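You operate a simulated robot arm through the tools that you are given. There is no shell and no other tool.

You are at the controls of a simulated two-armed robot. One attempt, no reset.

JOB
Plate both jellies: left on the red plate, right on the white.
Fine: They come from the jelly press: raise each with its lever and lower both moulds again.

It is judged by the outcome, as a careful person would: the job done as asked, and still so three seconds after it is handed in. It fails if anything else is knocked over, pushed out of place, dropped, spilled or broken.

ROBOT AND FRAMES
Two 7-joint arms with two-finger parallel grippers on one trunk that stands fixed in place. Base frame: the origin is at the foot of the trunk, x ahead of it, y to its left, z up; the work surface is at about z = 800. Lengths are in mm, angles in degrees, forces in N, time in s.
The left shoulder is at [71, 156, 1105], the right one opposite. Each reaches about 1231 mm from its shoulder. Payload 3.91 kg a hand.
Tool frame (each hand has its own): the origin (TCP) lies between the finger pads and is the grasp point; the fingertips stand 30 mm ahead of it; z points along the fingers, y is the line along which they close. Largest opening 110 mm; finger width 20, thickness 10; the body of the gripper, 48 by 112 mm, starts 55 mm behind the TCP.
Orientation is that of the tool frame in the base frame, as a unit quaternion [x, y, z, w]. With the fingers straight down and closing along the base's y, the tool's x points along the base's -x, its y along +y and its z along -z.

CONTROLS
- The arms move only by the tool move_arm. It takes "left_moves", "right_moves" or both (then of equal length, played together; a hand with none holds still); each is a list of rows, each an object (a shift or turn left out is 0, a gripper value left out holds the last) with "travel": the shift along the base's x, y, z in mm, a list of three; "dr": the turn, a rotation vector about the base's x, y, z in rad, a list of three; "hand": the finger opening in mm, from 0 to 110. In form: [{"travel": [dx, dy, dz], "dr": [ax, ay, az], "hand": hand}, ...]. A call has 1 to 20 rows; each row is the pose to reach, as a shift and turn from the pose commanded when the call began. Each row takes 0.2 s and may step no farther than 50 mm and 8.6 degrees from the row before; otherwise, or with a gripper value out of range, the whole call is refused. Where a pose cannot be reached the arm comes as near as it can. A force on the tool above 40 N (or 10 N above the force at the start of the call, whichever is more), or a blocked arm, ends the call early, and 0.2 s more pass. Each finger travels about 108 mm/s and halts on what it meets, pressing with about 38 N; the grip force reading is that of the motor and also rises with nothing between the fingers. The clock runs only during rows and for 0.2 s after the last one: add rows that repeat a pose to give the fingers time. It gives the time, the measured TCP pose, the force on the tool (base axes), the opening and the grip force at its end, in the units of the frame above (readings bear some noise), with the torque about the TCP (base axes, N m) and any sound that the robot's microphone picked up.
- Cameras (640 x 400 px; columns grow to the right, rows downward): "scene" is now at [137.4, -28.5, 1351.3]; the picture's right is [-0.30, -0.95, 0.00], its down [-0.38, 0.12, -0.92] and it looks along [0.88, -0.28, -0.39] (base axes); focal length 343 px, centre (320, 200). "left" rides on the left gripper at [72, -17, -104] in its tool frame; the picture's right is [0.23, 0.97, 0.00], its down [-0.76, 0.18, -0.62] and it looks along [-0.61, 0.14, 0.78] (tool axes); focal length 222 px, centre (320, 200). "right" rides on the right gripper at [72, 17, -103] in its tool frame; the picture's right is [-0.23, 0.97, 0.00], its down [-0.76, -0.18, -0.62] and it looks along [-0.61, -0.14, 0.78] (tool axes); focal length 222 px, centre (320, 200). There is no depth. A picture from a camera that has moved, and an enlarged one, comes with that camera's place and axes in the base frame and with its lens.
- capture(camera): a new picture of that camera. No time passes.
- lift_body(by): slides the trunk up (or, below 0, down) by that many mm; the arms and the scene camera ride with it, the base frame stays. It gives what a move gives, with no picture.
- aim_head(pan, tilt): turns the head with the scene camera to pan (to the left, within 86 degrees either way) and tilt (down, from -29 to 69), counted from straight ahead of the robot. It gives what a move gives.
- zoom(camera, box): a new picture of the part [left, top, right, bottom] of that camera's present view, enlarged. No time passes.
- job_done(): hands the job in; it is judged then, once.

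Nothing tells you positions but the pictures and the camera data. Unless the task says otherwise, let go and move clear before handing in.

The tools are called after ">>>" by a JSON object that holds its "name" and its "arguments". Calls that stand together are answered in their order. move_arm: Moves the arms, as the interface text tells. Its arguments: {"type":"object","properties":{"left_moves":{"type":"array"},"right_moves":{"type":"array"}},"required":[]} The other tools are called the same way: lift_body (by) moves the trunk up or down; aim_head (pan, tilt) turns the head that bears the scene camera; capture (camera) takes a picture; zoom (camera, box) takes an enlarged picture of a part of a camera's view; job_done () hands the job in.

At the start:

```text
time_s: 0.0
left_ee_pos: [886.5, 130.2, 1238.0]
left_orientation: [-0.001, 1.0, 0.001, 0.0]
left_contact_force: [-0.2, 0.4, -0.3]
left_torque: [-0.03, 0.0, -0.06]
left_grip_width: 109.9
left_grip_force: 0.0
right_ee_pos: [693.9, -492.0, 1171.9]
right_orientation: [-0.001, 1.0, 0.0, 0.0]
right_contact_force: [0.5, -0.3, -1.3]
right_torque: [0.0, -0.03, 0.0]
right_grip_width: 110.0
right_grip_force: 0.0
trunk travel left (down, up): [-550.0, 390.0]
head pan, tilt (commanded): [-17.4, 23.2]
```

scene: 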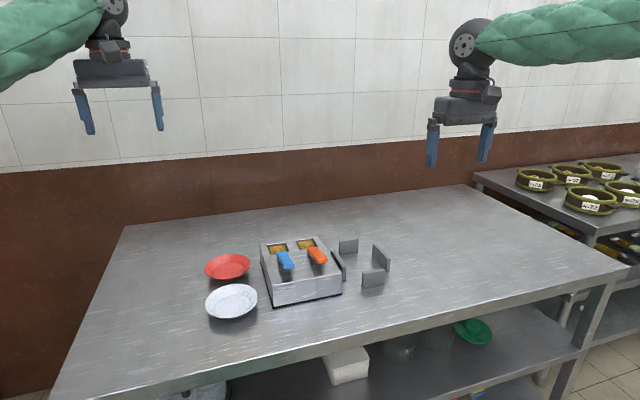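
right: 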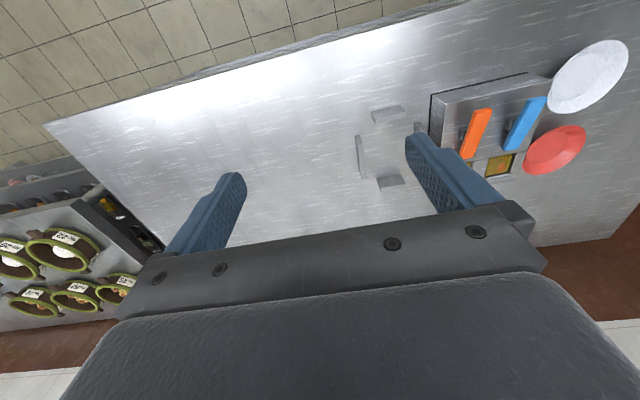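
left: 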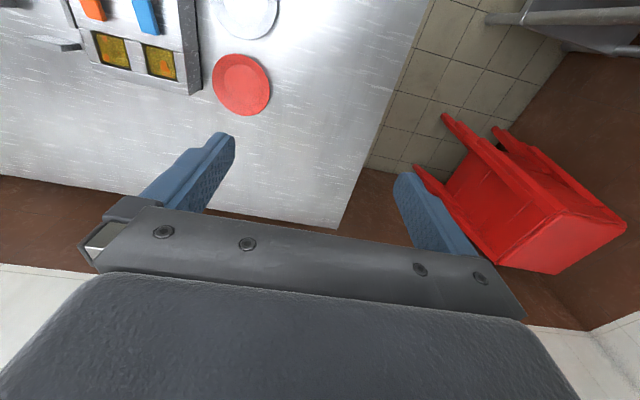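

I see a steel table with a two-well press (blue lever on the left, orange on the right), a red plate and a white plate to its left, and some upright metal plates to its right. I will look closer before moving anything.

>>> {"name": "zoom", "arguments": {"camera": "scene", "box": [190, 220, 410, 330]}}

>>> {"name": "zoom", "arguments": {"camera": "right", "box": [340, 30, 640, 220]}}

>>> {"name": "zoom", "arguments": {"camera": "left", "box": [0, 0, 300, 130]}}

```text
2.91 times, centred on (300, 275) of scene
camera zoom: at [137.4, -28.5, 1351.3], right [-0.3, -0.95, 0.0], down [-0.38, 0.12, -0.92], along [0.88, -0.28, -0.39], focal length 999 px, centre (378, -18)
```

zoom: 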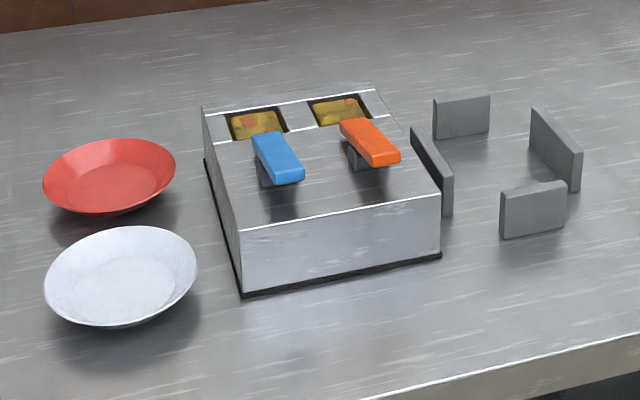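

```text
2.11 times, centred on (490, 125) of right
camera zoom: at [621.8, -476.0, 1274.9], right [0.23, 0.97, 0.0], down [0.76, -0.18, 0.62], along [0.61, -0.14, -0.78], focal length 468 px, centre (-38, 358)
```

zoom: 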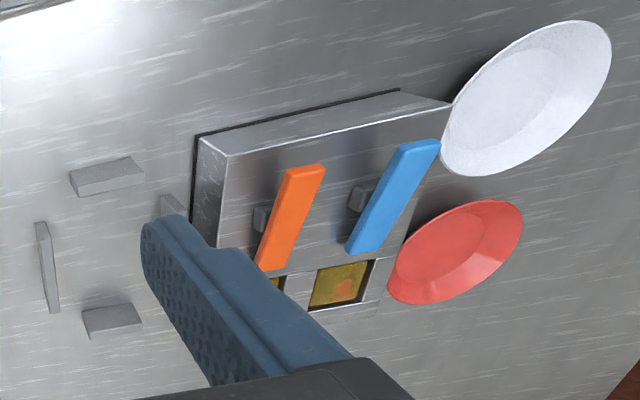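

```text
2.13 times, centred on (150, 65) of left
camera zoom: at [813.1, 111.9, 1340.8], right [-0.23, 0.97, 0.0], down [0.76, 0.18, 0.62], along [0.61, 0.14, -0.78], focal length 474 px, centre (683, 488)
```

zoom: 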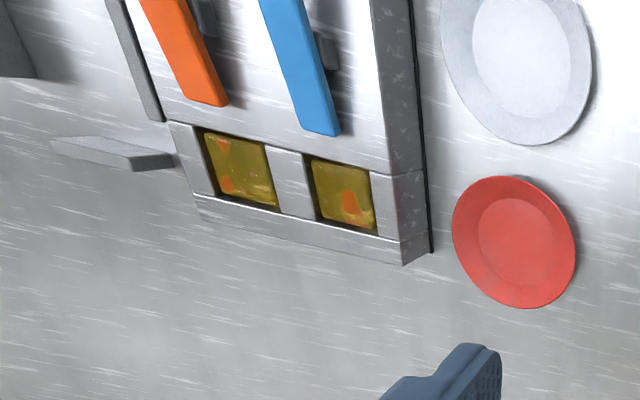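

The press box spans about x 780–975, y −115…−285, with its top at about z 867. The wells are at about (938, −158) and (938, −241), the red plate at about (963, −25) and the white plate at about (816, −24). I'll bring the right hand's camera in high above the press for a closer look.

>>> {"name": "move_arm", "arguments": {"right_moves": [{"travel": [7, 40, -10]}, {"travel": [14, 80, -25]}, {"travel": [21, 120, -40]}, {"travel": [28, 160, -60]}, {"travel": [35, 200, -80]}, {"travel": [42, 240, -100]}, {"travel": [46, 280, -120]}, {"travel": [46, 300, -140]}]}}

>>> {"name": "capture", "arguments": {"camera": "right"}}

```text
time_s: 1.8
left_ee_pos: [886.6, 127.2, 1237.1]
left_orientation: [0.0, 1.0, 0.0, -0.001]
left_contact_force: [0.6, -0.2, -0.6]
left_torque: [0.02, 0.0, 0.01]
left_grip_width: 110.0
left_grip_force: 0.0
right_ee_pos: [740.8, -191.9, 1031.3]
right_orientation: [0.001, 1.0, 0.0, 0.0]
right_contact_force: [-0.5, -0.3, 0.2]
right_torque: [0.02, 0.01, 0.0]
right_grip_width: 109.8
right_grip_force: 0.1
trunk travel left (down, up): [-550.0, 390.0]
head pan, tilt (commanded): [-17.4, 23.2]
```

```text
taken
camera right: at [668.7, -176.4, 1134.6], right [0.23, 0.97, 0.0], down [0.76, -0.18, 0.62], along [0.61, -0.14, -0.78], focal length 222 px, centre (320, 200)
```

right: 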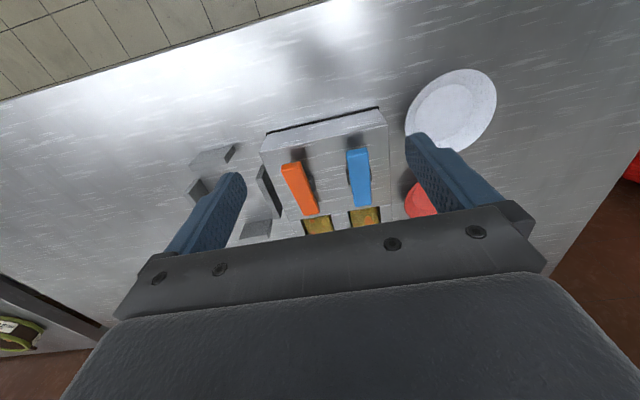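

The press is visible from above, with the picture turned so that farther away is lower down. I'll zoom in on the levers and wells.

>>> {"name": "zoom", "arguments": {"camera": "right", "box": [240, 90, 420, 240]}}

>>> {"name": "zoom", "arguments": {"camera": "scene", "box": [250, 225, 350, 310]}}

```text
2.67 times, centred on (330, 165) of right
camera zoom: at [668.7, -176.4, 1134.6], right [0.23, 0.97, 0.0], down [0.76, -0.18, 0.62], along [0.61, -0.14, -0.78], focal length 592 px, centre (293, 293)
```

zoom: 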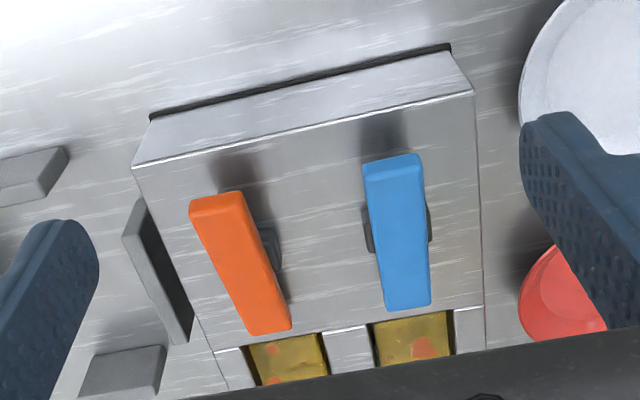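

```text
4.71 times, centred on (300, 268) of scene
camera zoom: at [138.2, -29.1, 1351.2], right [-0.3, -0.95, 0.0], down [-0.38, 0.12, -0.92], along [0.88, -0.28, -0.4], focal length 1616 px, centre (414, -118)
```

zoom: 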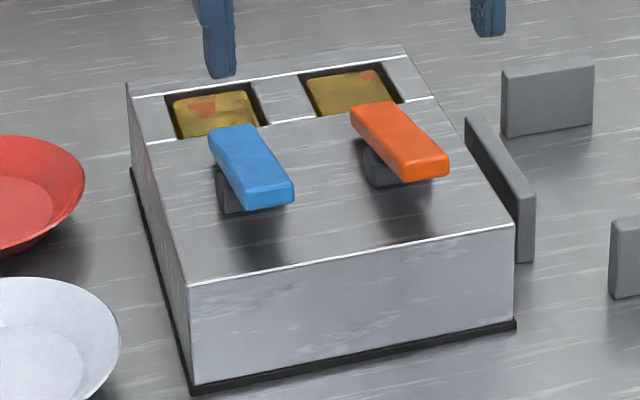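

The levers are see-saws about 97 mm long. Their near ends are raised (top at about x 794, z 902, y −160 blue and −239 orange) and their far ends are low, beside the wells. I'll close the right fingers and hover above the blue lever's near end, then press gently.

>>> {"name": "move_arm", "arguments": {"right_moves": [{"travel": [20, 10, 0], "hand": 0}, {"travel": [40, 20, -15], "hand": 0}, {"travel": [61, 32, -35], "hand": 0}, {"travel": [61, 32, -60], "hand": 0}, {"travel": [61, 32, -75], "hand": 0}, {"travel": [61, 32, -75], "hand": 0}]}}

>>> {"name": "capture", "arguments": {"camera": "scene"}}

>>> {"name": "capture", "arguments": {"camera": "right"}}

```text
time_s: 3.2
left_ee_pos: [886.0, 129.1, 1237.7]
left_orientation: [-0.001, 1.0, 0.0, 0.0]
left_contact_force: [0.1, -0.4, 1.2]
left_torque: [0.02, 0.01, 0.0]
left_grip_width: 109.9
left_grip_force: 0.1
right_ee_pos: [799.5, -160.8, 957.9]
right_orientation: [0.0, 1.0, 0.0, 0.001]
right_contact_force: [-0.1, -0.8, -0.4]
right_torque: [0.0, -0.01, 0.03]
right_grip_width: 0.0
right_grip_force: 37.1
trunk travel left (down, up): [-550.0, 390.0]
head pan, tilt (commanded): [-17.4, 23.2]
```

```text
taken
camera scene: at [137.3, -28.3, 1351.3], right [-0.3, -0.95, 0.0], down [-0.38, 0.12, -0.92], along [0.88, -0.28, -0.39], focal length 343 px, centre (320, 200)
```

scene: 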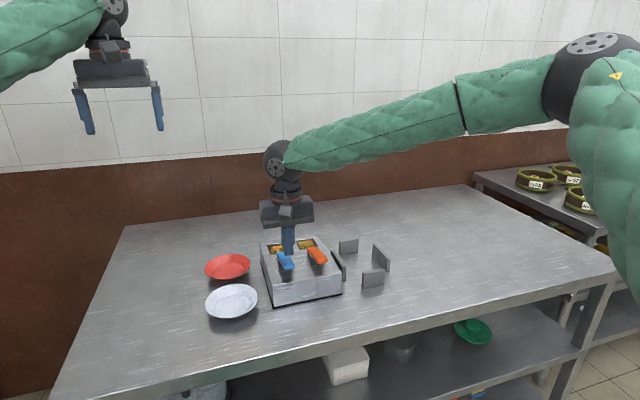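

```text
taken
camera right: at [728.6, -145.5, 1060.4], right [0.23, 0.97, 0.0], down [0.76, -0.18, 0.62], along [0.61, -0.14, -0.78], focal length 222 px, centre (320, 200)
```

right: 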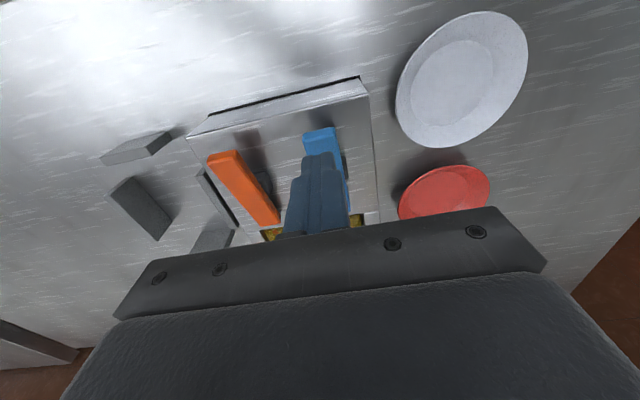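

The closed fingers are above the blue lever, and the right forearm comes in from the right, which leaves the left side clear. I'll press down in small steps and watch the force.

>>> {"name": "move_arm", "arguments": {"right_moves": [{"travel": [0, 0, -10]}, {"travel": [0, 0, -20]}, {"travel": [0, 0, -26]}, {"travel": [0, 0, -30]}, {"travel": [0, 0, -34]}]}}

>>> {"name": "zoom", "arguments": {"camera": "scene", "box": [250, 225, 350, 310]}}

```text
time_s: 4.4
left_ee_pos: [885.8, 129.6, 1238.1]
left_orientation: [0.0, 1.0, 0.0, 0.001]
left_contact_force: [-0.3, -0.6, 0.3]
left_torque: [0.03, 0.0, -0.02]
left_grip_width: 110.2
left_grip_force: 0.0
right_ee_pos: [801.0, -160.0, 923.4]
right_orientation: [0.0, 1.0, 0.001, 0.0]
right_contact_force: [-1.5, -0.8, 3.7]
right_torque: [-0.01, 0.04, 0.0]
right_grip_width: 0.3
right_grip_force: 37.8
trunk travel left (down, up): [-550.0, 390.0]
head pan, tilt (commanded): [-17.4, 23.2]
```

```text
4.71 times, centred on (300, 268) of scene
camera zoom: at [137.0, -28.2, 1351.3], right [-0.3, -0.95, 0.0], down [-0.38, 0.12, -0.92], along [0.88, -0.28, -0.39], focal length 1616 px, centre (414, -118)
```

zoom: 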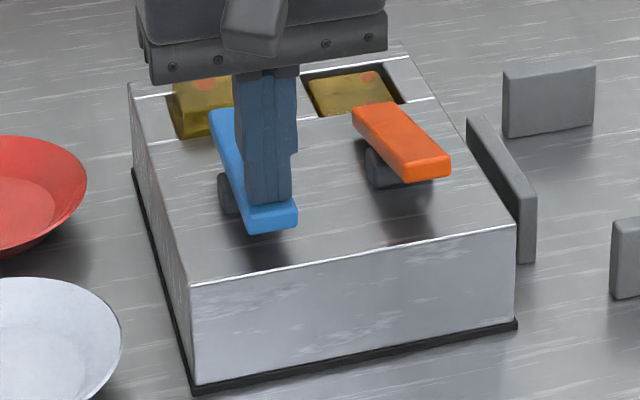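

Pressing the lever takes only about 4 N, and the left jelly is rising. I'll keep pressing gently.

>>> {"name": "move_arm", "arguments": {"right_moves": [{"travel": [0, 0, -3]}, {"travel": [0, 0, -6]}, {"travel": [0, 0, -9]}, {"travel": [0, 0, -12]}]}}

>>> {"name": "zoom", "arguments": {"camera": "scene", "box": [250, 225, 350, 310]}}

```text
time_s: 5.4
left_ee_pos: [882.7, 128.6, 1240.3]
left_orientation: [0.0, 1.0, 0.0, 0.001]
left_contact_force: [0.4, 0.4, -0.4]
left_torque: [0.0, 0.01, 0.01]
left_grip_width: 110.2
left_grip_force: 0.0
right_ee_pos: [800.5, -161.6, 916.6]
right_orientation: [0.001, 1.0, 0.001, 0.002]
right_contact_force: [-2.0, -12.4, 36.4]
right_torque: [-0.39, -0.3, -0.15]
right_grip_width: 0.0
right_grip_force: 37.8
trunk travel left (down, up): [-550.0, 390.0]
head pan, tilt (commanded): [-17.4, 23.2]
```

```text
4.71 times, centred on (300, 268) of scene
camera zoom: at [134.5, -28.9, 1352.2], right [-0.3, -0.95, 0.0], down [-0.37, 0.12, -0.92], along [0.88, -0.28, -0.39], focal length 1616 px, centre (414, -118)
```

zoom: 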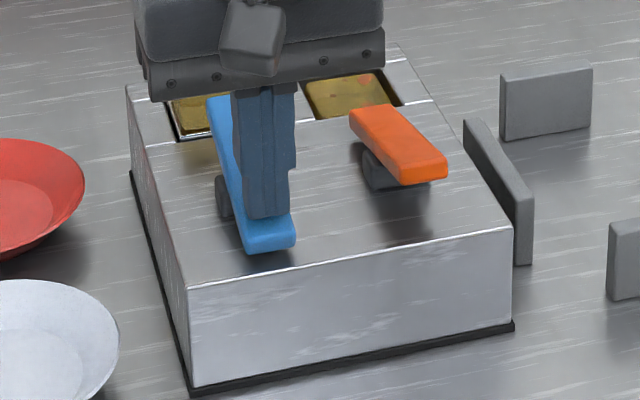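

The lever reached its stop at about 36 N. I'll ease off a few millimetres and check the well.

>>> {"name": "move_arm", "arguments": {"right_moves": [{"travel": [0, 0, 4]}, {"travel": [0, 0, 4]}]}}

>>> {"name": "zoom", "arguments": {"camera": "scene", "box": [265, 228, 325, 268]}}

>>> {"name": "capture", "arguments": {"camera": "left"}}

>>> {"name": "zoom", "arguments": {"camera": "left", "box": [60, 0, 240, 110]}}

```text
time_s: 6.0
left_ee_pos: [884.6, 130.5, 1238.5]
left_orientation: [0.0, 1.0, 0.0, 0.0]
left_contact_force: [0.0, 0.1, 0.3]
left_torque: [-0.01, -0.02, -0.01]
left_grip_width: 109.9
left_grip_force: 0.2
right_ee_pos: [799.1, -160.1, 916.4]
right_orientation: [0.001, 1.0, 0.0, 0.0]
right_contact_force: [-1.7, -10.0, 29.6]
right_torque: [-0.33, -0.27, -0.09]
right_grip_width: 0.0
right_grip_force: 37.1
trunk travel left (down, up): [-550.0, 390.0]
head pan, tilt (commanded): [-17.4, 23.2]
```

```text
10.00 times, centred on (295, 248) of scene
camera zoom: at [135.0, -28.6, 1351.6], right [-0.3, -0.95, 0.0], down [-0.37, 0.12, -0.92], along [0.88, -0.28, -0.39], focal length 3434 px, centre (570, -280)
```

zoom: 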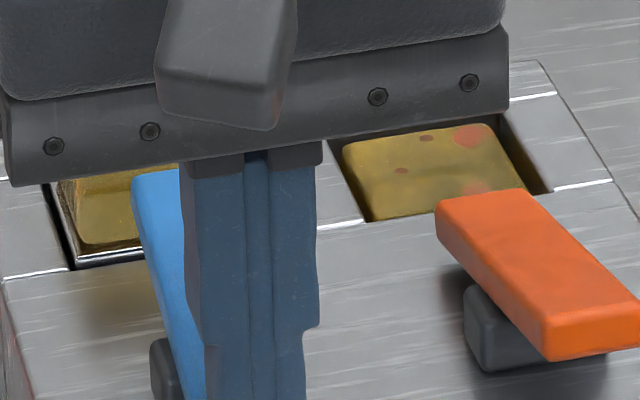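

```text
taken
camera left: at [810.7, 111.7, 1342.4], right [-0.23, 0.97, 0.0], down [0.76, 0.18, 0.62], along [0.61, 0.14, -0.78], focal length 222 px, centre (320, 200)
```

left: 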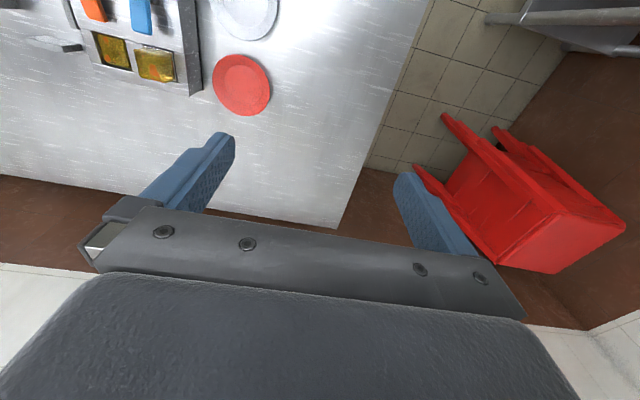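

```text
3.56 times, centred on (150, 55) of left
camera zoom: at [810.7, 111.7, 1342.4], right [-0.23, 0.97, 0.0], down [0.76, 0.18, 0.62], along [0.61, 0.14, -0.78], focal length 790 px, centre (924, 716)
```

zoom: 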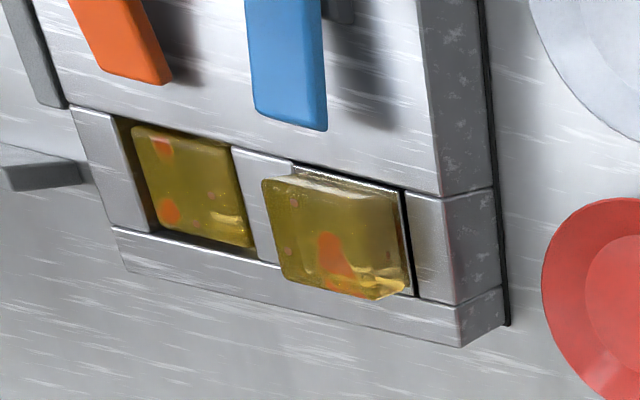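

The left jelly now sits on its raised mould floor, standing clear of the well. I'll lift the right fingers slowly to learn whether the lever stays down on its own.

>>> {"name": "move_arm", "arguments": {"right_moves": [{"travel": [0, 0, 2]}, {"travel": [0, 0, 4]}, {"travel": [0, 0, 6]}]}}

>>> {"name": "zoom", "arguments": {"camera": "left", "box": [60, 0, 240, 110]}}

>>> {"name": "zoom", "arguments": {"camera": "scene", "box": [250, 225, 350, 310]}}

```text
time_s: 6.8
left_ee_pos: [885.7, 130.6, 1237.3]
left_orientation: [0.0, 1.0, 0.0, 0.001]
left_contact_force: [0.2, 0.7, 0.8]
left_torque: [0.01, 0.05, 0.04]
left_grip_width: 110.1
left_grip_force: 0.0
right_ee_pos: [799.2, -159.0, 920.0]
right_orientation: [0.0, 1.0, -0.001, -0.001]
right_contact_force: [-0.1, 0.8, -1.7]
right_torque: [-0.02, 0.01, 0.01]
right_grip_width: 0.0
right_grip_force: 37.4
trunk travel left (down, up): [-550.0, 390.0]
head pan, tilt (commanded): [-17.4, 23.2]
```

```text
3.56 times, centred on (150, 55) of left
camera zoom: at [812.9, 112.5, 1340.6], right [-0.23, 0.97, 0.0], down [0.76, 0.18, 0.62], along [0.61, 0.14, -0.78], focal length 790 px, centre (924, 716)
```

zoom: 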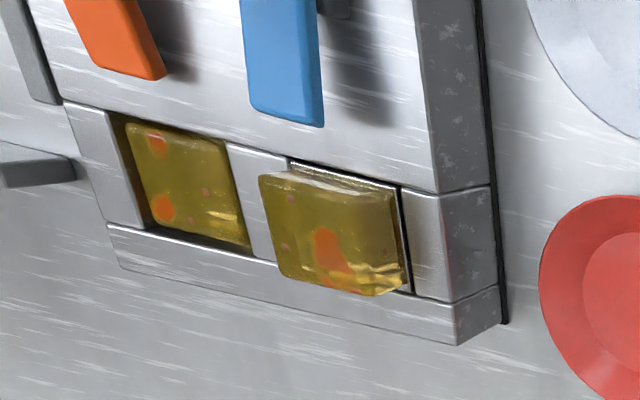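

```text
4.71 times, centred on (300, 268) of scene
camera zoom: at [137.3, -28.1, 1351.1], right [-0.3, -0.95, 0.0], down [-0.38, 0.12, -0.92], along [0.88, -0.28, -0.39], focal length 1616 px, centre (414, -118)
```

zoom: 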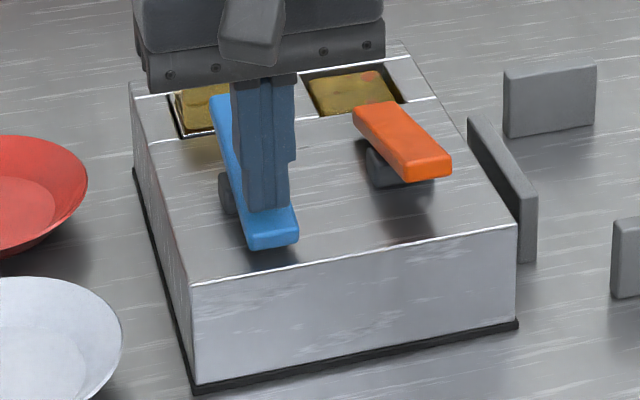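

The lever stays down and the jelly stays up with no contact. I'll lift clear, move over to the orange lever and press it down to the same depth.

>>> {"name": "move_arm", "arguments": {"right_moves": [{"travel": [0, 0, 20]}, {"travel": [0, 0, 38]}, {"travel": [0, -40, 38]}, {"travel": [0, -79, 38]}, {"travel": [0, -79, 25]}, {"travel": [0, -79, 14]}, {"travel": [0, -79, 8]}, {"travel": [0, -79, 4]}, {"travel": [0, -79, 1]}, {"travel": [0, -79, -2]}]}}

>>> {"name": "zoom", "arguments": {"camera": "left", "box": [60, 0, 240, 110]}}

>>> {"name": "zoom", "arguments": {"camera": "scene", "box": [250, 225, 350, 310]}}

```text
time_s: 9.0
left_ee_pos: [886.9, 129.6, 1237.3]
left_orientation: [0.0, 1.0, 0.0, -0.001]
left_contact_force: [-0.7, 0.2, 0.4]
left_torque: [0.01, -0.02, -0.03]
left_grip_width: 109.7
left_grip_force: 0.2
right_ee_pos: [801.0, -238.6, 917.3]
right_orientation: [0.0, 1.0, 0.0, -0.001]
right_contact_force: [0.6, 0.0, 0.9]
right_torque: [0.03, 0.0, -0.05]
right_grip_width: 0.2
right_grip_force: 37.4
trunk travel left (down, up): [-550.0, 390.0]
head pan, tilt (commanded): [-17.4, 23.2]
```

```text
3.56 times, centred on (150, 55) of left
camera zoom: at [813.6, 112.0, 1340.3], right [-0.23, 0.97, 0.0], down [0.76, 0.18, 0.62], along [0.61, 0.14, -0.78], focal length 790 px, centre (924, 716)
```

zoom: 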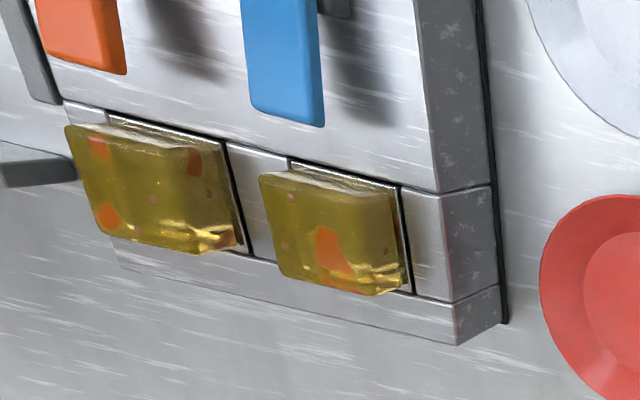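

```text
4.71 times, centred on (300, 268) of scene
camera zoom: at [137.9, -28.3, 1351.1], right [-0.3, -0.95, 0.0], down [-0.38, 0.12, -0.92], along [0.88, -0.28, -0.39], focal length 1616 px, centre (414, -118)
```

zoom: 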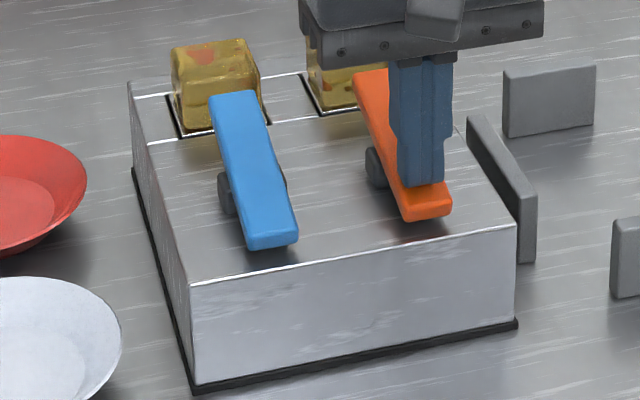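

Both moulds are up and holding, and each jelly is about 42 mm wide and 36 mm tall, standing on the press top. I'll retract the right hand to the right and bring the left hand over to inspect the left jelly.

>>> {"name": "move_arm", "arguments": {"right_moves": [{"travel": [0, 0, 30]}, {"travel": [0, 0, 70]}, {"travel": [-20, -30, 100]}, {"travel": [-40, -70, 110]}, {"travel": [-60, -110, 120]}, {"travel": [-80, -150, 130]}, {"travel": [-90, -190, 140]}, {"travel": [-100, -230, 150]}, {"travel": [-100, -250, 150]}, {"travel": [-100, -250, 150]}], "left_moves": [{"travel": [0, 0, 0]}, {"travel": [0, -10, -10]}, {"travel": [-5, -40, -35]}, {"travel": [-10, -75, -65]}, {"travel": [-15, -110, -95]}, {"travel": [-20, -145, -125]}, {"travel": [-25, -180, -155]}, {"travel": [-30, -215, -185]}, {"travel": [-36, -250, -210]}, {"travel": [-40, -285, -225]}]}}

>>> {"name": "capture", "arguments": {"camera": "left"}}

>>> {"name": "capture", "arguments": {"camera": "scene"}}

>>> {"name": "capture", "arguments": {"camera": "right"}}

```text
time_s: 11.2
left_ee_pos: [845.1, -153.3, 1008.4]
left_orientation: [-0.001, 1.0, 0.001, 0.0]
left_contact_force: [0.4, 0.2, 0.0]
left_torque: [0.04, -0.03, 0.01]
left_grip_width: 109.8
left_grip_force: 0.1
right_ee_pos: [701.7, -489.8, 1067.2]
right_orientation: [0.0, 1.0, 0.0, 0.0]
right_contact_force: [-0.5, 0.5, 0.6]
right_torque: [0.01, 0.02, -0.01]
right_grip_width: 0.0
right_grip_force: 37.6
trunk travel left (down, up): [-550.0, 390.0]
head pan, tilt (commanded): [-17.4, 23.2]
```

```text
taken
camera left: at [771.7, -171.0, 1111.8], right [-0.23, 0.97, 0.0], down [0.76, 0.18, 0.62], along [0.61, 0.14, -0.78], focal length 222 px, centre (320, 200)
```

left: 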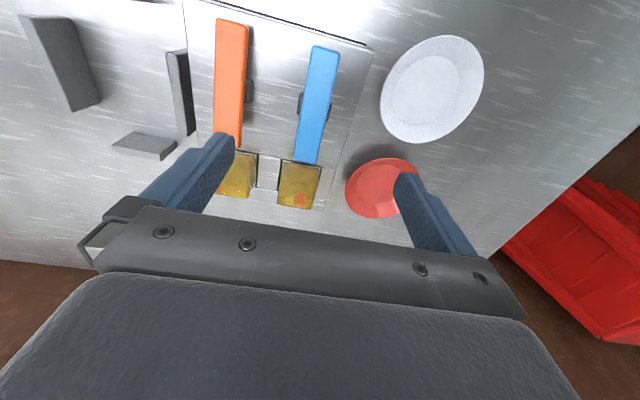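

```text
taken
camera scene: at [137.1, -29.8, 1351.3], right [-0.3, -0.95, 0.0], down [-0.38, 0.12, -0.92], along [0.88, -0.27, -0.39], focal length 343 px, centre (320, 200)
```

scene: 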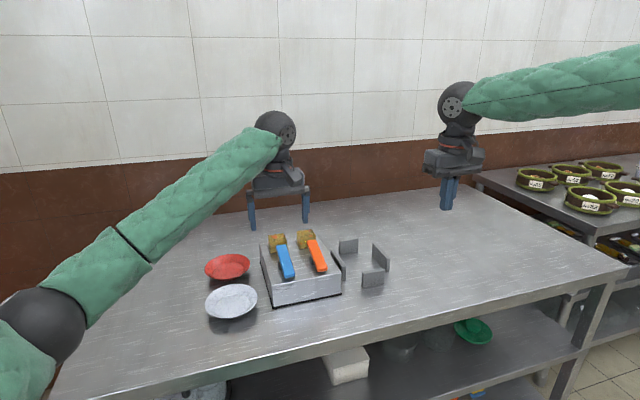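

```text
taken
camera right: at [629.2, -474.8, 1170.6], right [0.23, 0.97, 0.0], down [0.76, -0.18, 0.62], along [0.61, -0.14, -0.78], focal length 222 px, centre (320, 200)
```

right: 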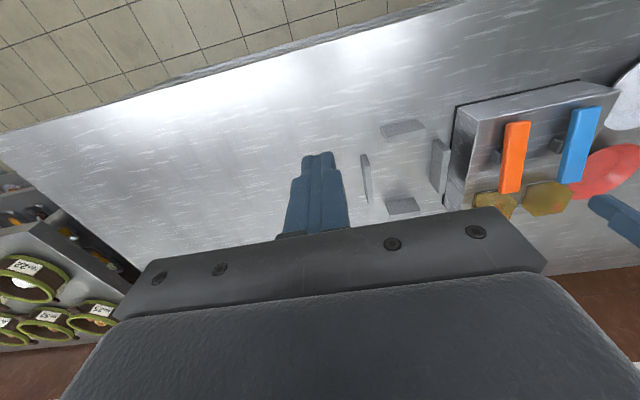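

>>> {"name": "zoom", "arguments": {"camera": "left", "box": [210, 20, 500, 220]}}

>>> {"name": "zoom", "arguments": {"camera": "scene", "box": [190, 220, 350, 320]}}

>>> {"name": "zoom", "arguments": {"camera": "left", "box": [210, 130, 350, 220]}}

```text
2.00 times, centred on (355, 120) of left
camera zoom: at [771.7, -171.0, 1111.8], right [-0.23, 0.97, 0.0], down [0.76, 0.18, 0.62], along [0.61, 0.14, -0.78], focal length 444 px, centre (250, 360)
```

zoom: 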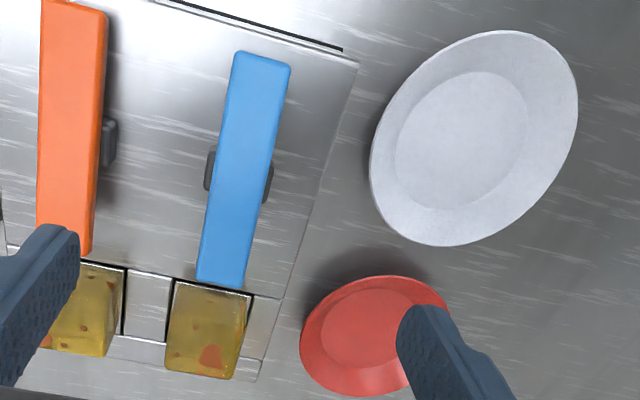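

```text
4.00 times, centred on (270, 270) of scene
camera zoom: at [137.1, -29.8, 1351.3], right [-0.3, -0.95, 0.0], down [-0.38, 0.12, -0.92], along [0.88, -0.27, -0.39], focal length 1374 px, centre (520, -80)
```

zoom: 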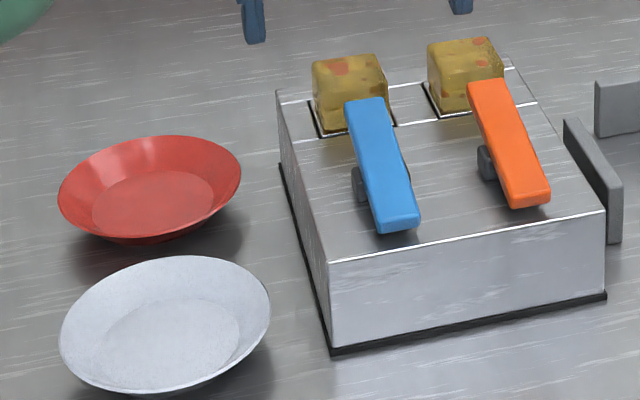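

```text
4.44 times, centred on (280, 175) of left
camera zoom: at [771.7, -171.0, 1111.8], right [-0.23, 0.97, 0.0], down [0.76, 0.18, 0.62], along [0.61, 0.14, -0.78], focal length 987 px, centre (498, 311)
```

zoom: 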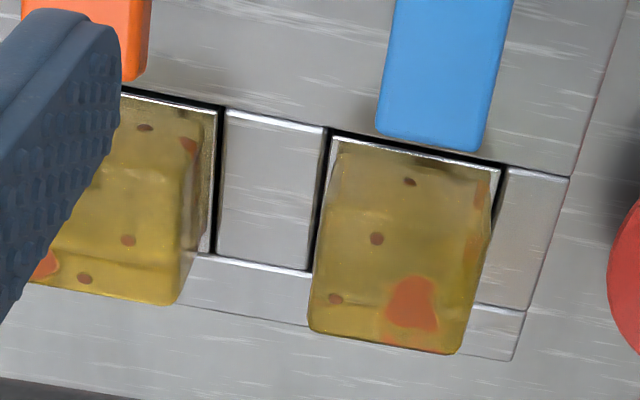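

>>> {"name": "zoom", "arguments": {"camera": "scene", "box": [258, 226, 322, 266]}}

>>> {"name": "zoom", "arguments": {"camera": "scene", "box": [195, 240, 275, 325]}}

>>> {"name": "zoom", "arguments": {"camera": "right", "box": [460, 90, 640, 220]}}

```text
10.00 times, centred on (290, 246) of scene
camera zoom: at [137.1, -29.8, 1351.3], right [-0.3, -0.95, 0.0], down [-0.38, 0.12, -0.92], along [0.88, -0.27, -0.39], focal length 3434 px, centre (620, -260)
```

zoom: 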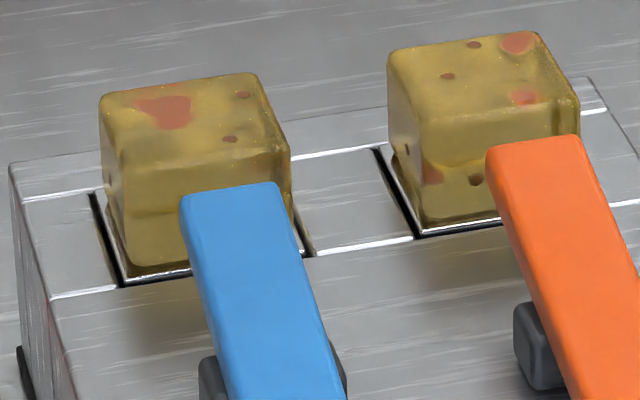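

```text
4.71 times, centred on (235, 282) of scene
camera zoom: at [137.1, -29.8, 1351.3], right [-0.3, -0.95, 0.0], down [-0.38, 0.12, -0.92], along [0.88, -0.27, -0.39], focal length 1616 px, centre (720, -188)
```

zoom: 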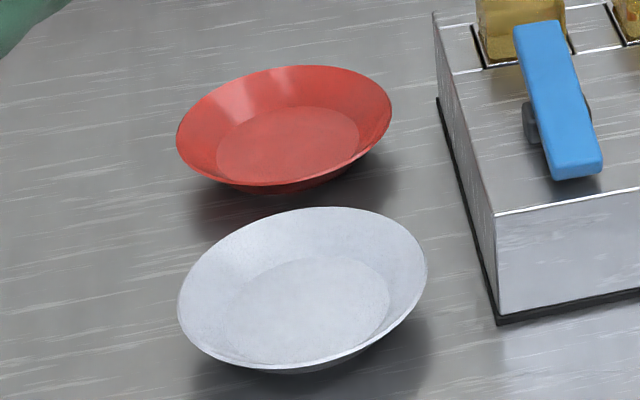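

```text
3.08 times, centred on (550, 155) of right
camera zoom: at [629.2, -474.8, 1170.6], right [0.23, 0.97, 0.0], down [0.76, -0.18, 0.62], along [0.61, -0.14, -0.78], focal length 684 px, centre (-388, 338)
```

zoom: 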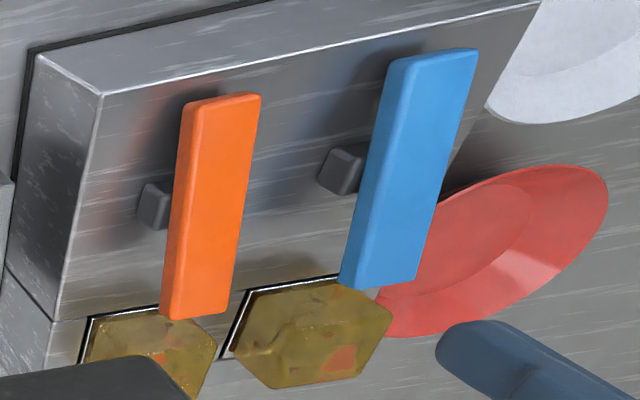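

The left jelly is about 44×44×27 mm, centred near (936, −161) with its top at z ≈ 896. The red plate's centre is about (961, −25) and the white's about (812, −26). I'll bring the left hand, partly open, to a hover over the left jelly.

>>> {"name": "move_arm", "arguments": {"left_moves": [{"travel": [30, -2, 0], "hand": 90}, {"travel": [60, -4, -10], "hand": 70}, {"travel": [90, -6, -25], "hand": 66}, {"travel": [90, -6, -48], "hand": 66}, {"travel": [90, -6, -48], "hand": 66}]}}

>>> {"name": "zoom", "arguments": {"camera": "scene", "box": [240, 190, 340, 270]}}

>>> {"name": "capture", "arguments": {"camera": "left"}}

>>> {"name": "zoom", "arguments": {"camera": "right", "box": [440, 80, 640, 220]}}

```text
time_s: 12.4
left_ee_pos: [936.8, -160.2, 964.9]
left_orientation: [-0.001, 1.0, 0.0, 0.0]
left_contact_force: [0.6, -0.1, -0.1]
left_torque: [0.01, -0.03, 0.0]
left_grip_width: 66.0
left_grip_force: 0.1
right_ee_pos: [701.2, -489.7, 1067.8]
right_orientation: [0.0, 1.0, 0.0, 0.0]
right_contact_force: [0.0, 0.2, -0.3]
right_torque: [-0.03, -0.01, 0.03]
right_grip_width: 0.5
right_grip_force: 37.8
trunk travel left (down, up): [-550.0, 390.0]
head pan, tilt (commanded): [-17.4, 23.2]
```

```text
5.00 times, centred on (290, 230) of scene
camera zoom: at [137.1, -28.7, 1351.3], right [-0.3, -0.95, 0.0], down [-0.38, 0.12, -0.92], along [0.88, -0.28, -0.39], focal length 1717 px, centre (470, 50)
```

zoom: 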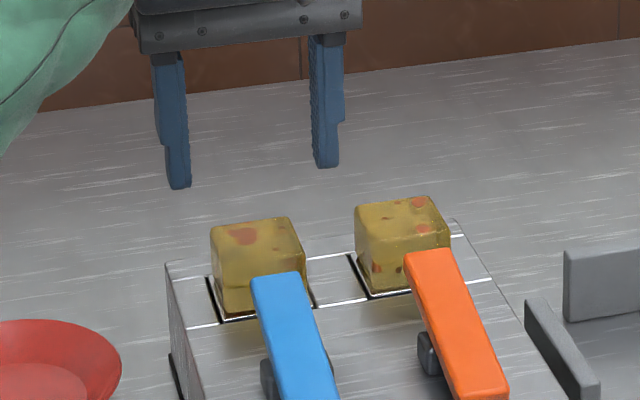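

```text
taken
camera left: at [864.1, -178.3, 1068.8], right [-0.23, 0.97, 0.0], down [0.76, 0.18, 0.62], along [0.61, 0.14, -0.78], focal length 222 px, centre (320, 200)
```

left: 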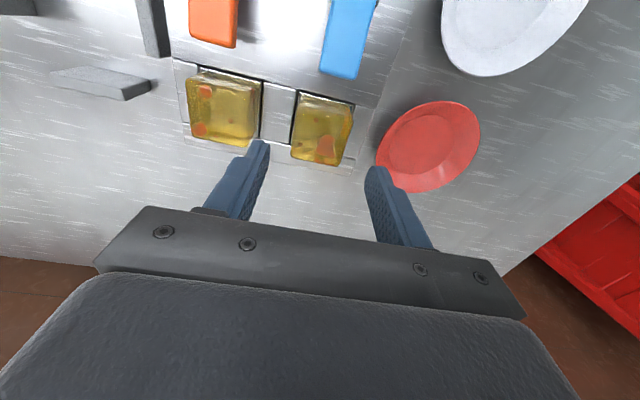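

```text
2.86 times, centred on (540, 150) of right
camera zoom: at [629.0, -473.8, 1171.1], right [0.23, 0.97, 0.0], down [0.76, -0.18, 0.62], along [0.61, -0.14, -0.78], focal length 635 px, centre (-309, 343)
```

zoom: 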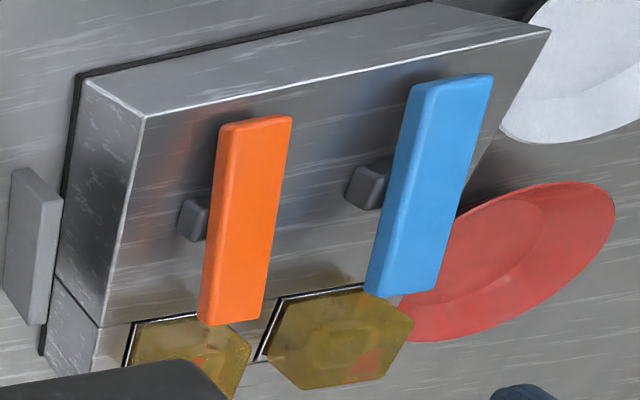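

The fingertip midpoint matches the jelly's position well in the scene view. I'll descend straight around the jelly and close in small steps.

>>> {"name": "move_arm", "arguments": {"left_moves": [{"travel": [0, 0, -20], "hand": 66}, {"travel": [0, 0, -38], "hand": 66}, {"travel": [0, 0, -50], "hand": 66}, {"travel": [0, 0, -58], "hand": 66}, {"travel": [0, 0, -58], "hand": 50}, {"travel": [0, 0, -58], "hand": 47}]}}

>>> {"name": "zoom", "arguments": {"camera": "scene", "box": [240, 190, 340, 270]}}

>>> {"name": "zoom", "arguments": {"camera": "left", "box": [160, 0, 480, 200]}}

```text
time_s: 13.8
left_ee_pos: [936.7, -163.2, 906.5]
left_orientation: [0.0, 1.0, -0.001, 0.0]
left_contact_force: [0.6, -0.1, -0.3]
left_torque: [0.05, -0.01, 0.02]
left_grip_width: 47.1
left_grip_force: 0.2
right_ee_pos: [701.9, -488.9, 1068.1]
right_orientation: [-0.001, 1.0, 0.0, 0.001]
right_contact_force: [0.4, -0.2, 0.5]
right_torque: [-0.03, 0.03, -0.01]
right_grip_width: 0.0
right_grip_force: 37.2
trunk travel left (down, up): [-550.0, 390.0]
head pan, tilt (commanded): [-17.4, 23.2]
```

```text
5.00 times, centred on (290, 230) of scene
camera zoom: at [137.5, -28.7, 1351.2], right [-0.3, -0.95, 0.0], down [-0.38, 0.12, -0.92], along [0.88, -0.28, -0.39], focal length 1717 px, centre (470, 50)
```

zoom: 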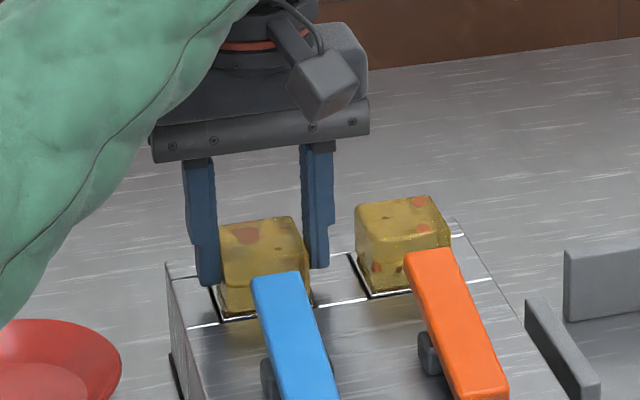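

```text
2.00 times, centred on (320, 100) of left
camera zoom: at [863.1, -180.3, 1009.6], right [-0.23, 0.97, 0.0], down [0.76, 0.18, 0.62], along [0.61, 0.14, -0.78], focal length 444 px, centre (320, 400)
```

zoom: 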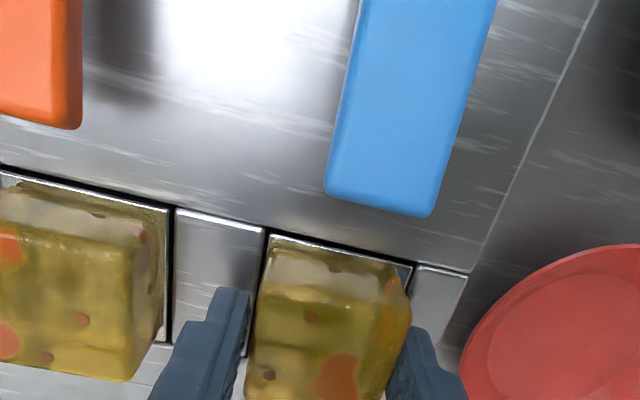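

The fingers straddle the jelly without touching the levers or the press. I'll close further in small increments and watch the grip force.

>>> {"name": "move_arm", "arguments": {"left_moves": [{"hand": 45}, {"hand": 44}, {"hand": 43}]}}

>>> {"name": "zoom", "arguments": {"camera": "left", "box": [160, 0, 480, 200]}}

```text
time_s: 14.6
left_ee_pos: [936.2, -161.7, 907.2]
left_orientation: [-0.001, 1.0, 0.001, 0.0]
left_contact_force: [0.8, 0.6, 0.3]
left_torque: [-0.01, -0.01, 0.01]
left_grip_width: 43.9
left_grip_force: 1.4
right_ee_pos: [700.8, -489.6, 1067.1]
right_orientation: [-0.001, 1.0, 0.0, 0.0]
right_contact_force: [-0.9, 0.0, 0.5]
right_torque: [0.0, 0.0, 0.01]
right_grip_width: 0.1
right_grip_force: 38.1
trunk travel left (down, up): [-550.0, 390.0]
head pan, tilt (commanded): [-17.4, 23.2]
```

```text
2.00 times, centred on (320, 100) of left
camera zoom: at [863.0, -180.2, 1009.7], right [-0.23, 0.97, 0.0], down [0.76, 0.18, 0.62], along [0.61, 0.14, -0.78], focal length 444 px, centre (320, 400)
```

zoom: 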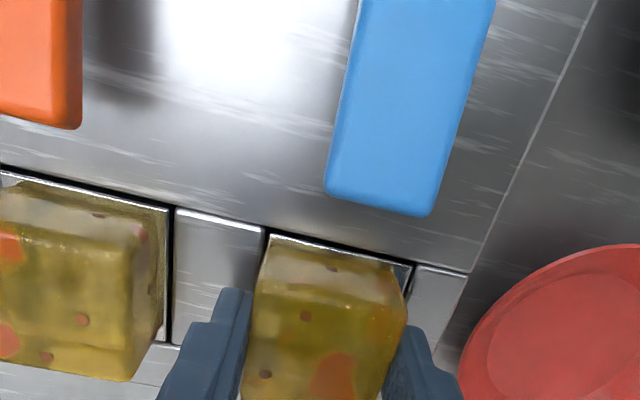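

The fingers met the jelly at 43.9 mm with a light 1.4 N. I'll add a modest squeeze and lift a few millimetres to test the hold.

>>> {"name": "move_arm", "arguments": {"left_moves": [{"hand": 42}, {"hand": 41}, {"hand": 40}, {"hand": 40}, {"travel": [0, 0, 3], "hand": 40}, {"travel": [0, 0, 8], "hand": 40}, {"travel": [0, 0, 14], "hand": 40}]}}

>>> {"name": "zoom", "arguments": {"camera": "left", "box": [160, 0, 480, 200]}}

>>> {"name": "zoom", "arguments": {"camera": "scene", "box": [240, 190, 340, 270]}}

```text
time_s: 16.2
left_ee_pos: [935.5, -161.3, 921.7]
left_orientation: [0.0, 1.0, 0.0, 0.0]
left_contact_force: [0.0, -1.0, -0.2]
left_torque: [-0.01, -0.02, -0.01]
left_grip_width: 43.5
left_grip_force: 37.8
right_ee_pos: [701.8, -490.0, 1067.5]
right_orientation: [0.0, 1.0, 0.001, 0.0]
right_contact_force: [-0.6, 0.4, -1.1]
right_torque: [0.02, 0.01, -0.03]
right_grip_width: 0.0
right_grip_force: 37.3
trunk travel left (down, up): [-550.0, 390.0]
head pan, tilt (commanded): [-17.4, 23.2]
```

```text
2.00 times, centred on (320, 100) of left
camera zoom: at [863.0, -179.6, 1024.1], right [-0.23, 0.97, 0.0], down [0.76, 0.18, 0.62], along [0.61, 0.14, -0.78], focal length 444 px, centre (320, 400)
```

zoom: 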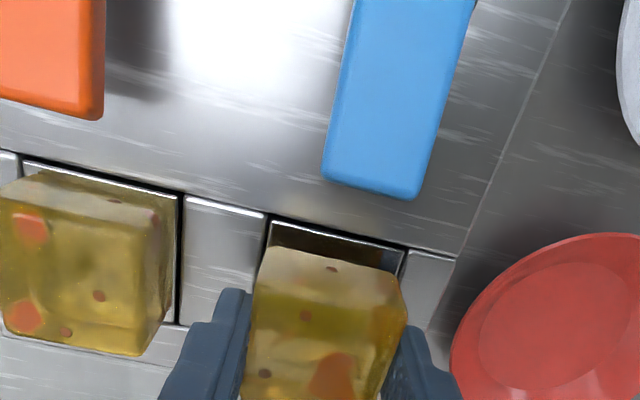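

```text
5.00 times, centred on (290, 230) of scene
camera zoom: at [137.4, -28.8, 1351.2], right [-0.3, -0.95, 0.0], down [-0.38, 0.12, -0.92], along [0.88, -0.28, -0.39], focal length 1717 px, centre (470, 50)
```

zoom: 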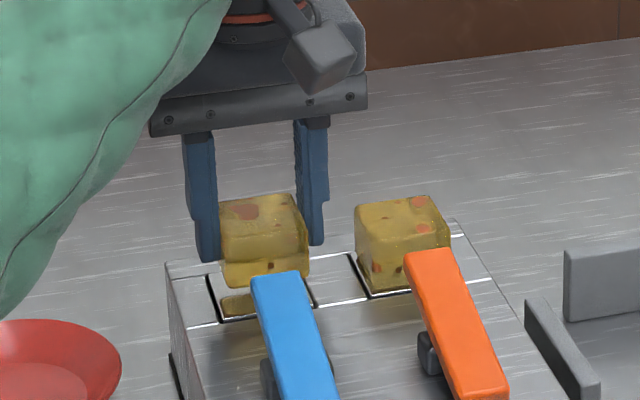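

The jelly is held and has come cleanly off the mould floor. I'll raise it, carry it over to the red plate at about (961, −25), and stop above the rim to check alignment.

>>> {"name": "move_arm", "arguments": {"left_moves": [{"travel": [0, 0, 20]}, {"travel": [0, 0, 40]}, {"travel": [5, 30, 42]}, {"travel": [12, 65, 42]}, {"travel": [19, 100, 42]}, {"travel": [25, 136, 42]}, {"travel": [25, 136, 25]}, {"travel": [25, 136, 0]}, {"travel": [25, 136, -25]}, {"travel": [25, 136, -40]}, {"travel": [25, 136, -40]}]}}

>>> {"name": "zoom", "arguments": {"camera": "scene", "box": [190, 190, 310, 290]}}

>>> {"name": "capture", "arguments": {"camera": "left"}}

>>> {"name": "capture", "arguments": {"camera": "right"}}

```text
time_s: 18.6
left_ee_pos: [960.8, -24.2, 880.2]
left_orientation: [0.001, 1.0, -0.001, 0.0]
left_contact_force: [-0.3, 0.3, -0.8]
left_torque: [0.0, 0.0, 0.0]
left_grip_width: 43.5
left_grip_force: 38.1
right_ee_pos: [701.4, -489.1, 1068.3]
right_orientation: [0.0, 1.0, 0.0, 0.001]
right_contact_force: [-0.4, 0.4, -0.3]
right_torque: [-0.04, 0.01, 0.01]
right_grip_width: 0.3
right_grip_force: 37.9
trunk travel left (down, up): [-550.0, 390.0]
head pan, tilt (commanded): [-17.4, 23.2]
```

```text
4.00 times, centred on (250, 240) of scene
camera zoom: at [137.3, -28.6, 1351.3], right [-0.3, -0.95, 0.0], down [-0.38, 0.12, -0.92], along [0.88, -0.28, -0.39], focal length 1374 px, centre (600, 40)
```

zoom: 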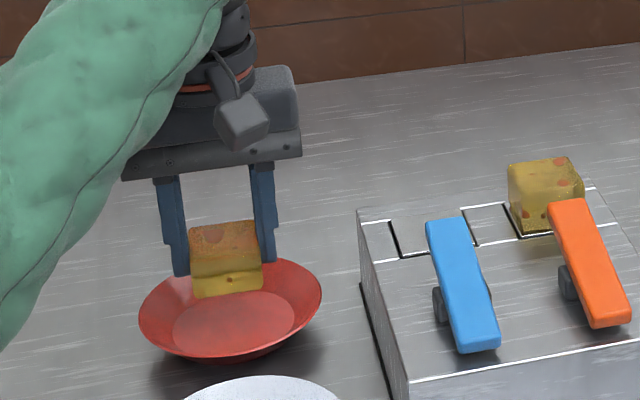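

```text
taken
camera left: at [887.7, -42.6, 983.6], right [-0.23, 0.97, 0.0], down [0.76, 0.18, 0.62], along [0.61, 0.14, -0.78], focal length 222 px, centre (320, 200)
```

left: 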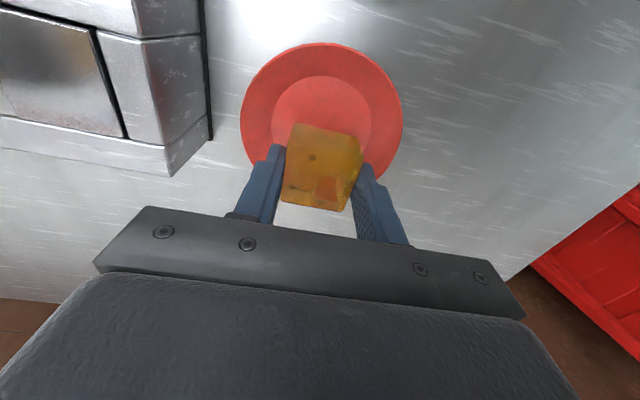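

```text
taken
camera right: at [629.3, -473.6, 1171.0], right [0.23, 0.97, 0.0], down [0.76, -0.18, 0.62], along [0.61, -0.14, -0.78], focal length 222 px, centre (320, 200)
```

right: 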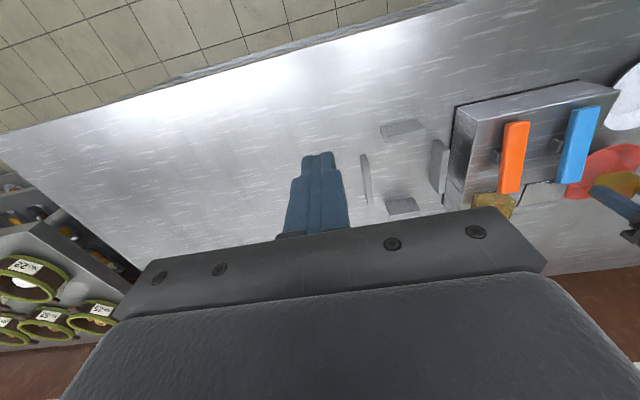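

The jelly is over the middle of the red plate. I'll lower it in stages and watch for the first contact.

>>> {"name": "move_arm", "arguments": {"left_moves": [{"travel": [0, -1, -12]}, {"travel": [0, -1, -24]}, {"travel": [0, -1, -30]}, {"travel": [0, -1, -32]}, {"travel": [0, -1, -32]}]}}

>>> {"name": "zoom", "arguments": {"camera": "scene", "box": [200, 230, 260, 290]}}

```text
time_s: 19.8
left_ee_pos: [961.5, -24.5, 848.9]
left_orientation: [0.0, 1.0, 0.0, -0.001]
left_contact_force: [0.4, -0.8, 2.7]
left_torque: [-0.04, -0.01, -0.02]
left_grip_width: 43.3
left_grip_force: 38.4
right_ee_pos: [702.0, -488.5, 1068.3]
right_orientation: [0.001, 1.0, -0.001, 0.0]
right_contact_force: [-0.2, 0.3, -0.6]
right_torque: [0.0, 0.02, -0.01]
right_grip_width: 0.1
right_grip_force: 37.9
trunk travel left (down, up): [-550.0, 390.0]
head pan, tilt (commanded): [-17.4, 23.2]
```

```text
6.67 times, centred on (230, 260) of scene
camera zoom: at [137.3, -28.6, 1351.3], right [-0.3, -0.95, 0.0], down [-0.38, 0.12, -0.92], along [0.88, -0.28, -0.39], focal length 2289 px, centre (920, -200)
```

zoom: 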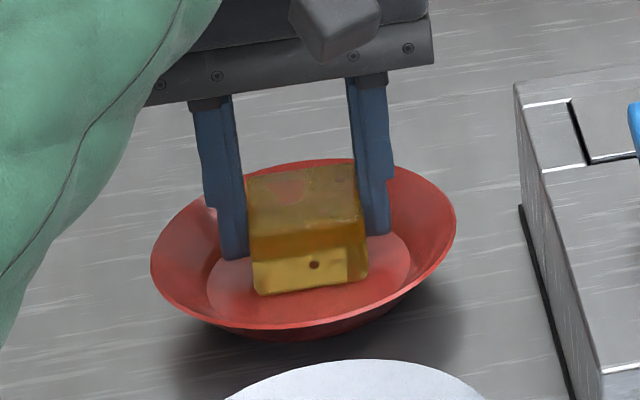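

A slight upward force of about 2.7 N suggests the jelly's base has just met the plate. I'll lower a hair more to confirm.

>>> {"name": "move_arm", "arguments": {"left_moves": [{"travel": [0, 0, -1]}, {"travel": [0, 0, -1]}]}}

```text
time_s: 20.4
left_ee_pos: [962.0, -25.2, 848.8]
left_orientation: [-0.001, 1.0, 0.0, 0.001]
left_contact_force: [2.1, -0.1, 11.1]
left_torque: [-0.22, -0.06, 0.04]
left_grip_width: 43.5
left_grip_force: 37.6
right_ee_pos: [701.9, -488.5, 1068.9]
right_orientation: [0.0, 1.0, 0.0, 0.0]
right_contact_force: [0.3, -0.3, -0.2]
right_torque: [-0.01, 0.03, -0.02]
right_grip_width: 0.1
right_grip_force: 37.3
trunk travel left (down, up): [-550.0, 390.0]
head pan, tilt (commanded): [-17.4, 23.2]
```

Contact is confirmed. I'll relieve the pressure slightly, open the fingers gently, then lift straight up.

>>> {"name": "move_arm", "arguments": {"left_moves": [{"travel": [0, 0, 0.8], "hand": 43}, {"travel": [0, 0, 0.8], "hand": 45}, {"travel": [0, 0, 0.8], "hand": 48}, {"travel": [0, 0, 0.8], "hand": 54}, {"travel": [0, 0, 0.8], "hand": 58}, {"travel": [0, 0, 0.8], "hand": 58}]}}

>>> {"name": "zoom", "arguments": {"camera": "scene", "box": [200, 230, 260, 290]}}

>>> {"name": "capture", "arguments": {"camera": "left"}}

```text
time_s: 21.8
left_ee_pos: [962.3, -25.4, 849.0]
left_orientation: [-0.001, 1.0, 0.0, 0.0]
left_contact_force: [-0.7, 0.5, -0.2]
left_torque: [0.01, -0.03, 0.03]
left_grip_width: 58.0
left_grip_force: 0.0
right_ee_pos: [701.9, -489.6, 1067.6]
right_orientation: [0.0, 1.0, 0.001, 0.0]
right_contact_force: [0.3, -0.3, -0.4]
right_torque: [0.0, 0.0, -0.03]
right_grip_width: 0.1
right_grip_force: 37.4
trunk travel left (down, up): [-550.0, 390.0]
head pan, tilt (commanded): [-17.4, 23.2]
```

```text
6.67 times, centred on (230, 260) of scene
camera zoom: at [137.4, -28.6, 1351.3], right [-0.3, -0.95, 0.0], down [-0.38, 0.12, -0.92], along [0.88, -0.28, -0.39], focal length 2289 px, centre (920, -200)
```

zoom: 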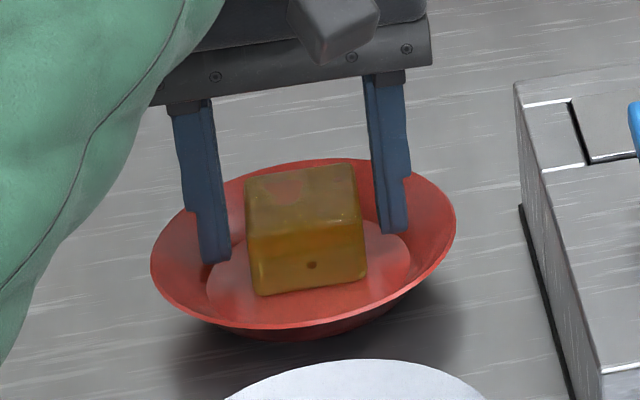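

```text
taken
camera left: at [888.8, -43.2, 951.9], right [-0.23, 0.97, 0.0], down [0.76, 0.18, 0.62], along [0.61, 0.14, -0.78], focal length 222 px, centre (320, 200)
```

left: 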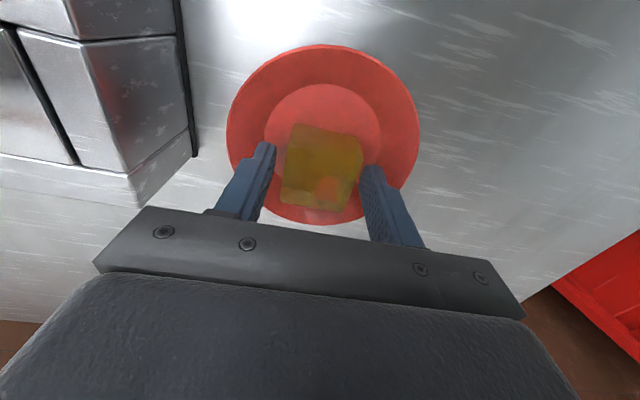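

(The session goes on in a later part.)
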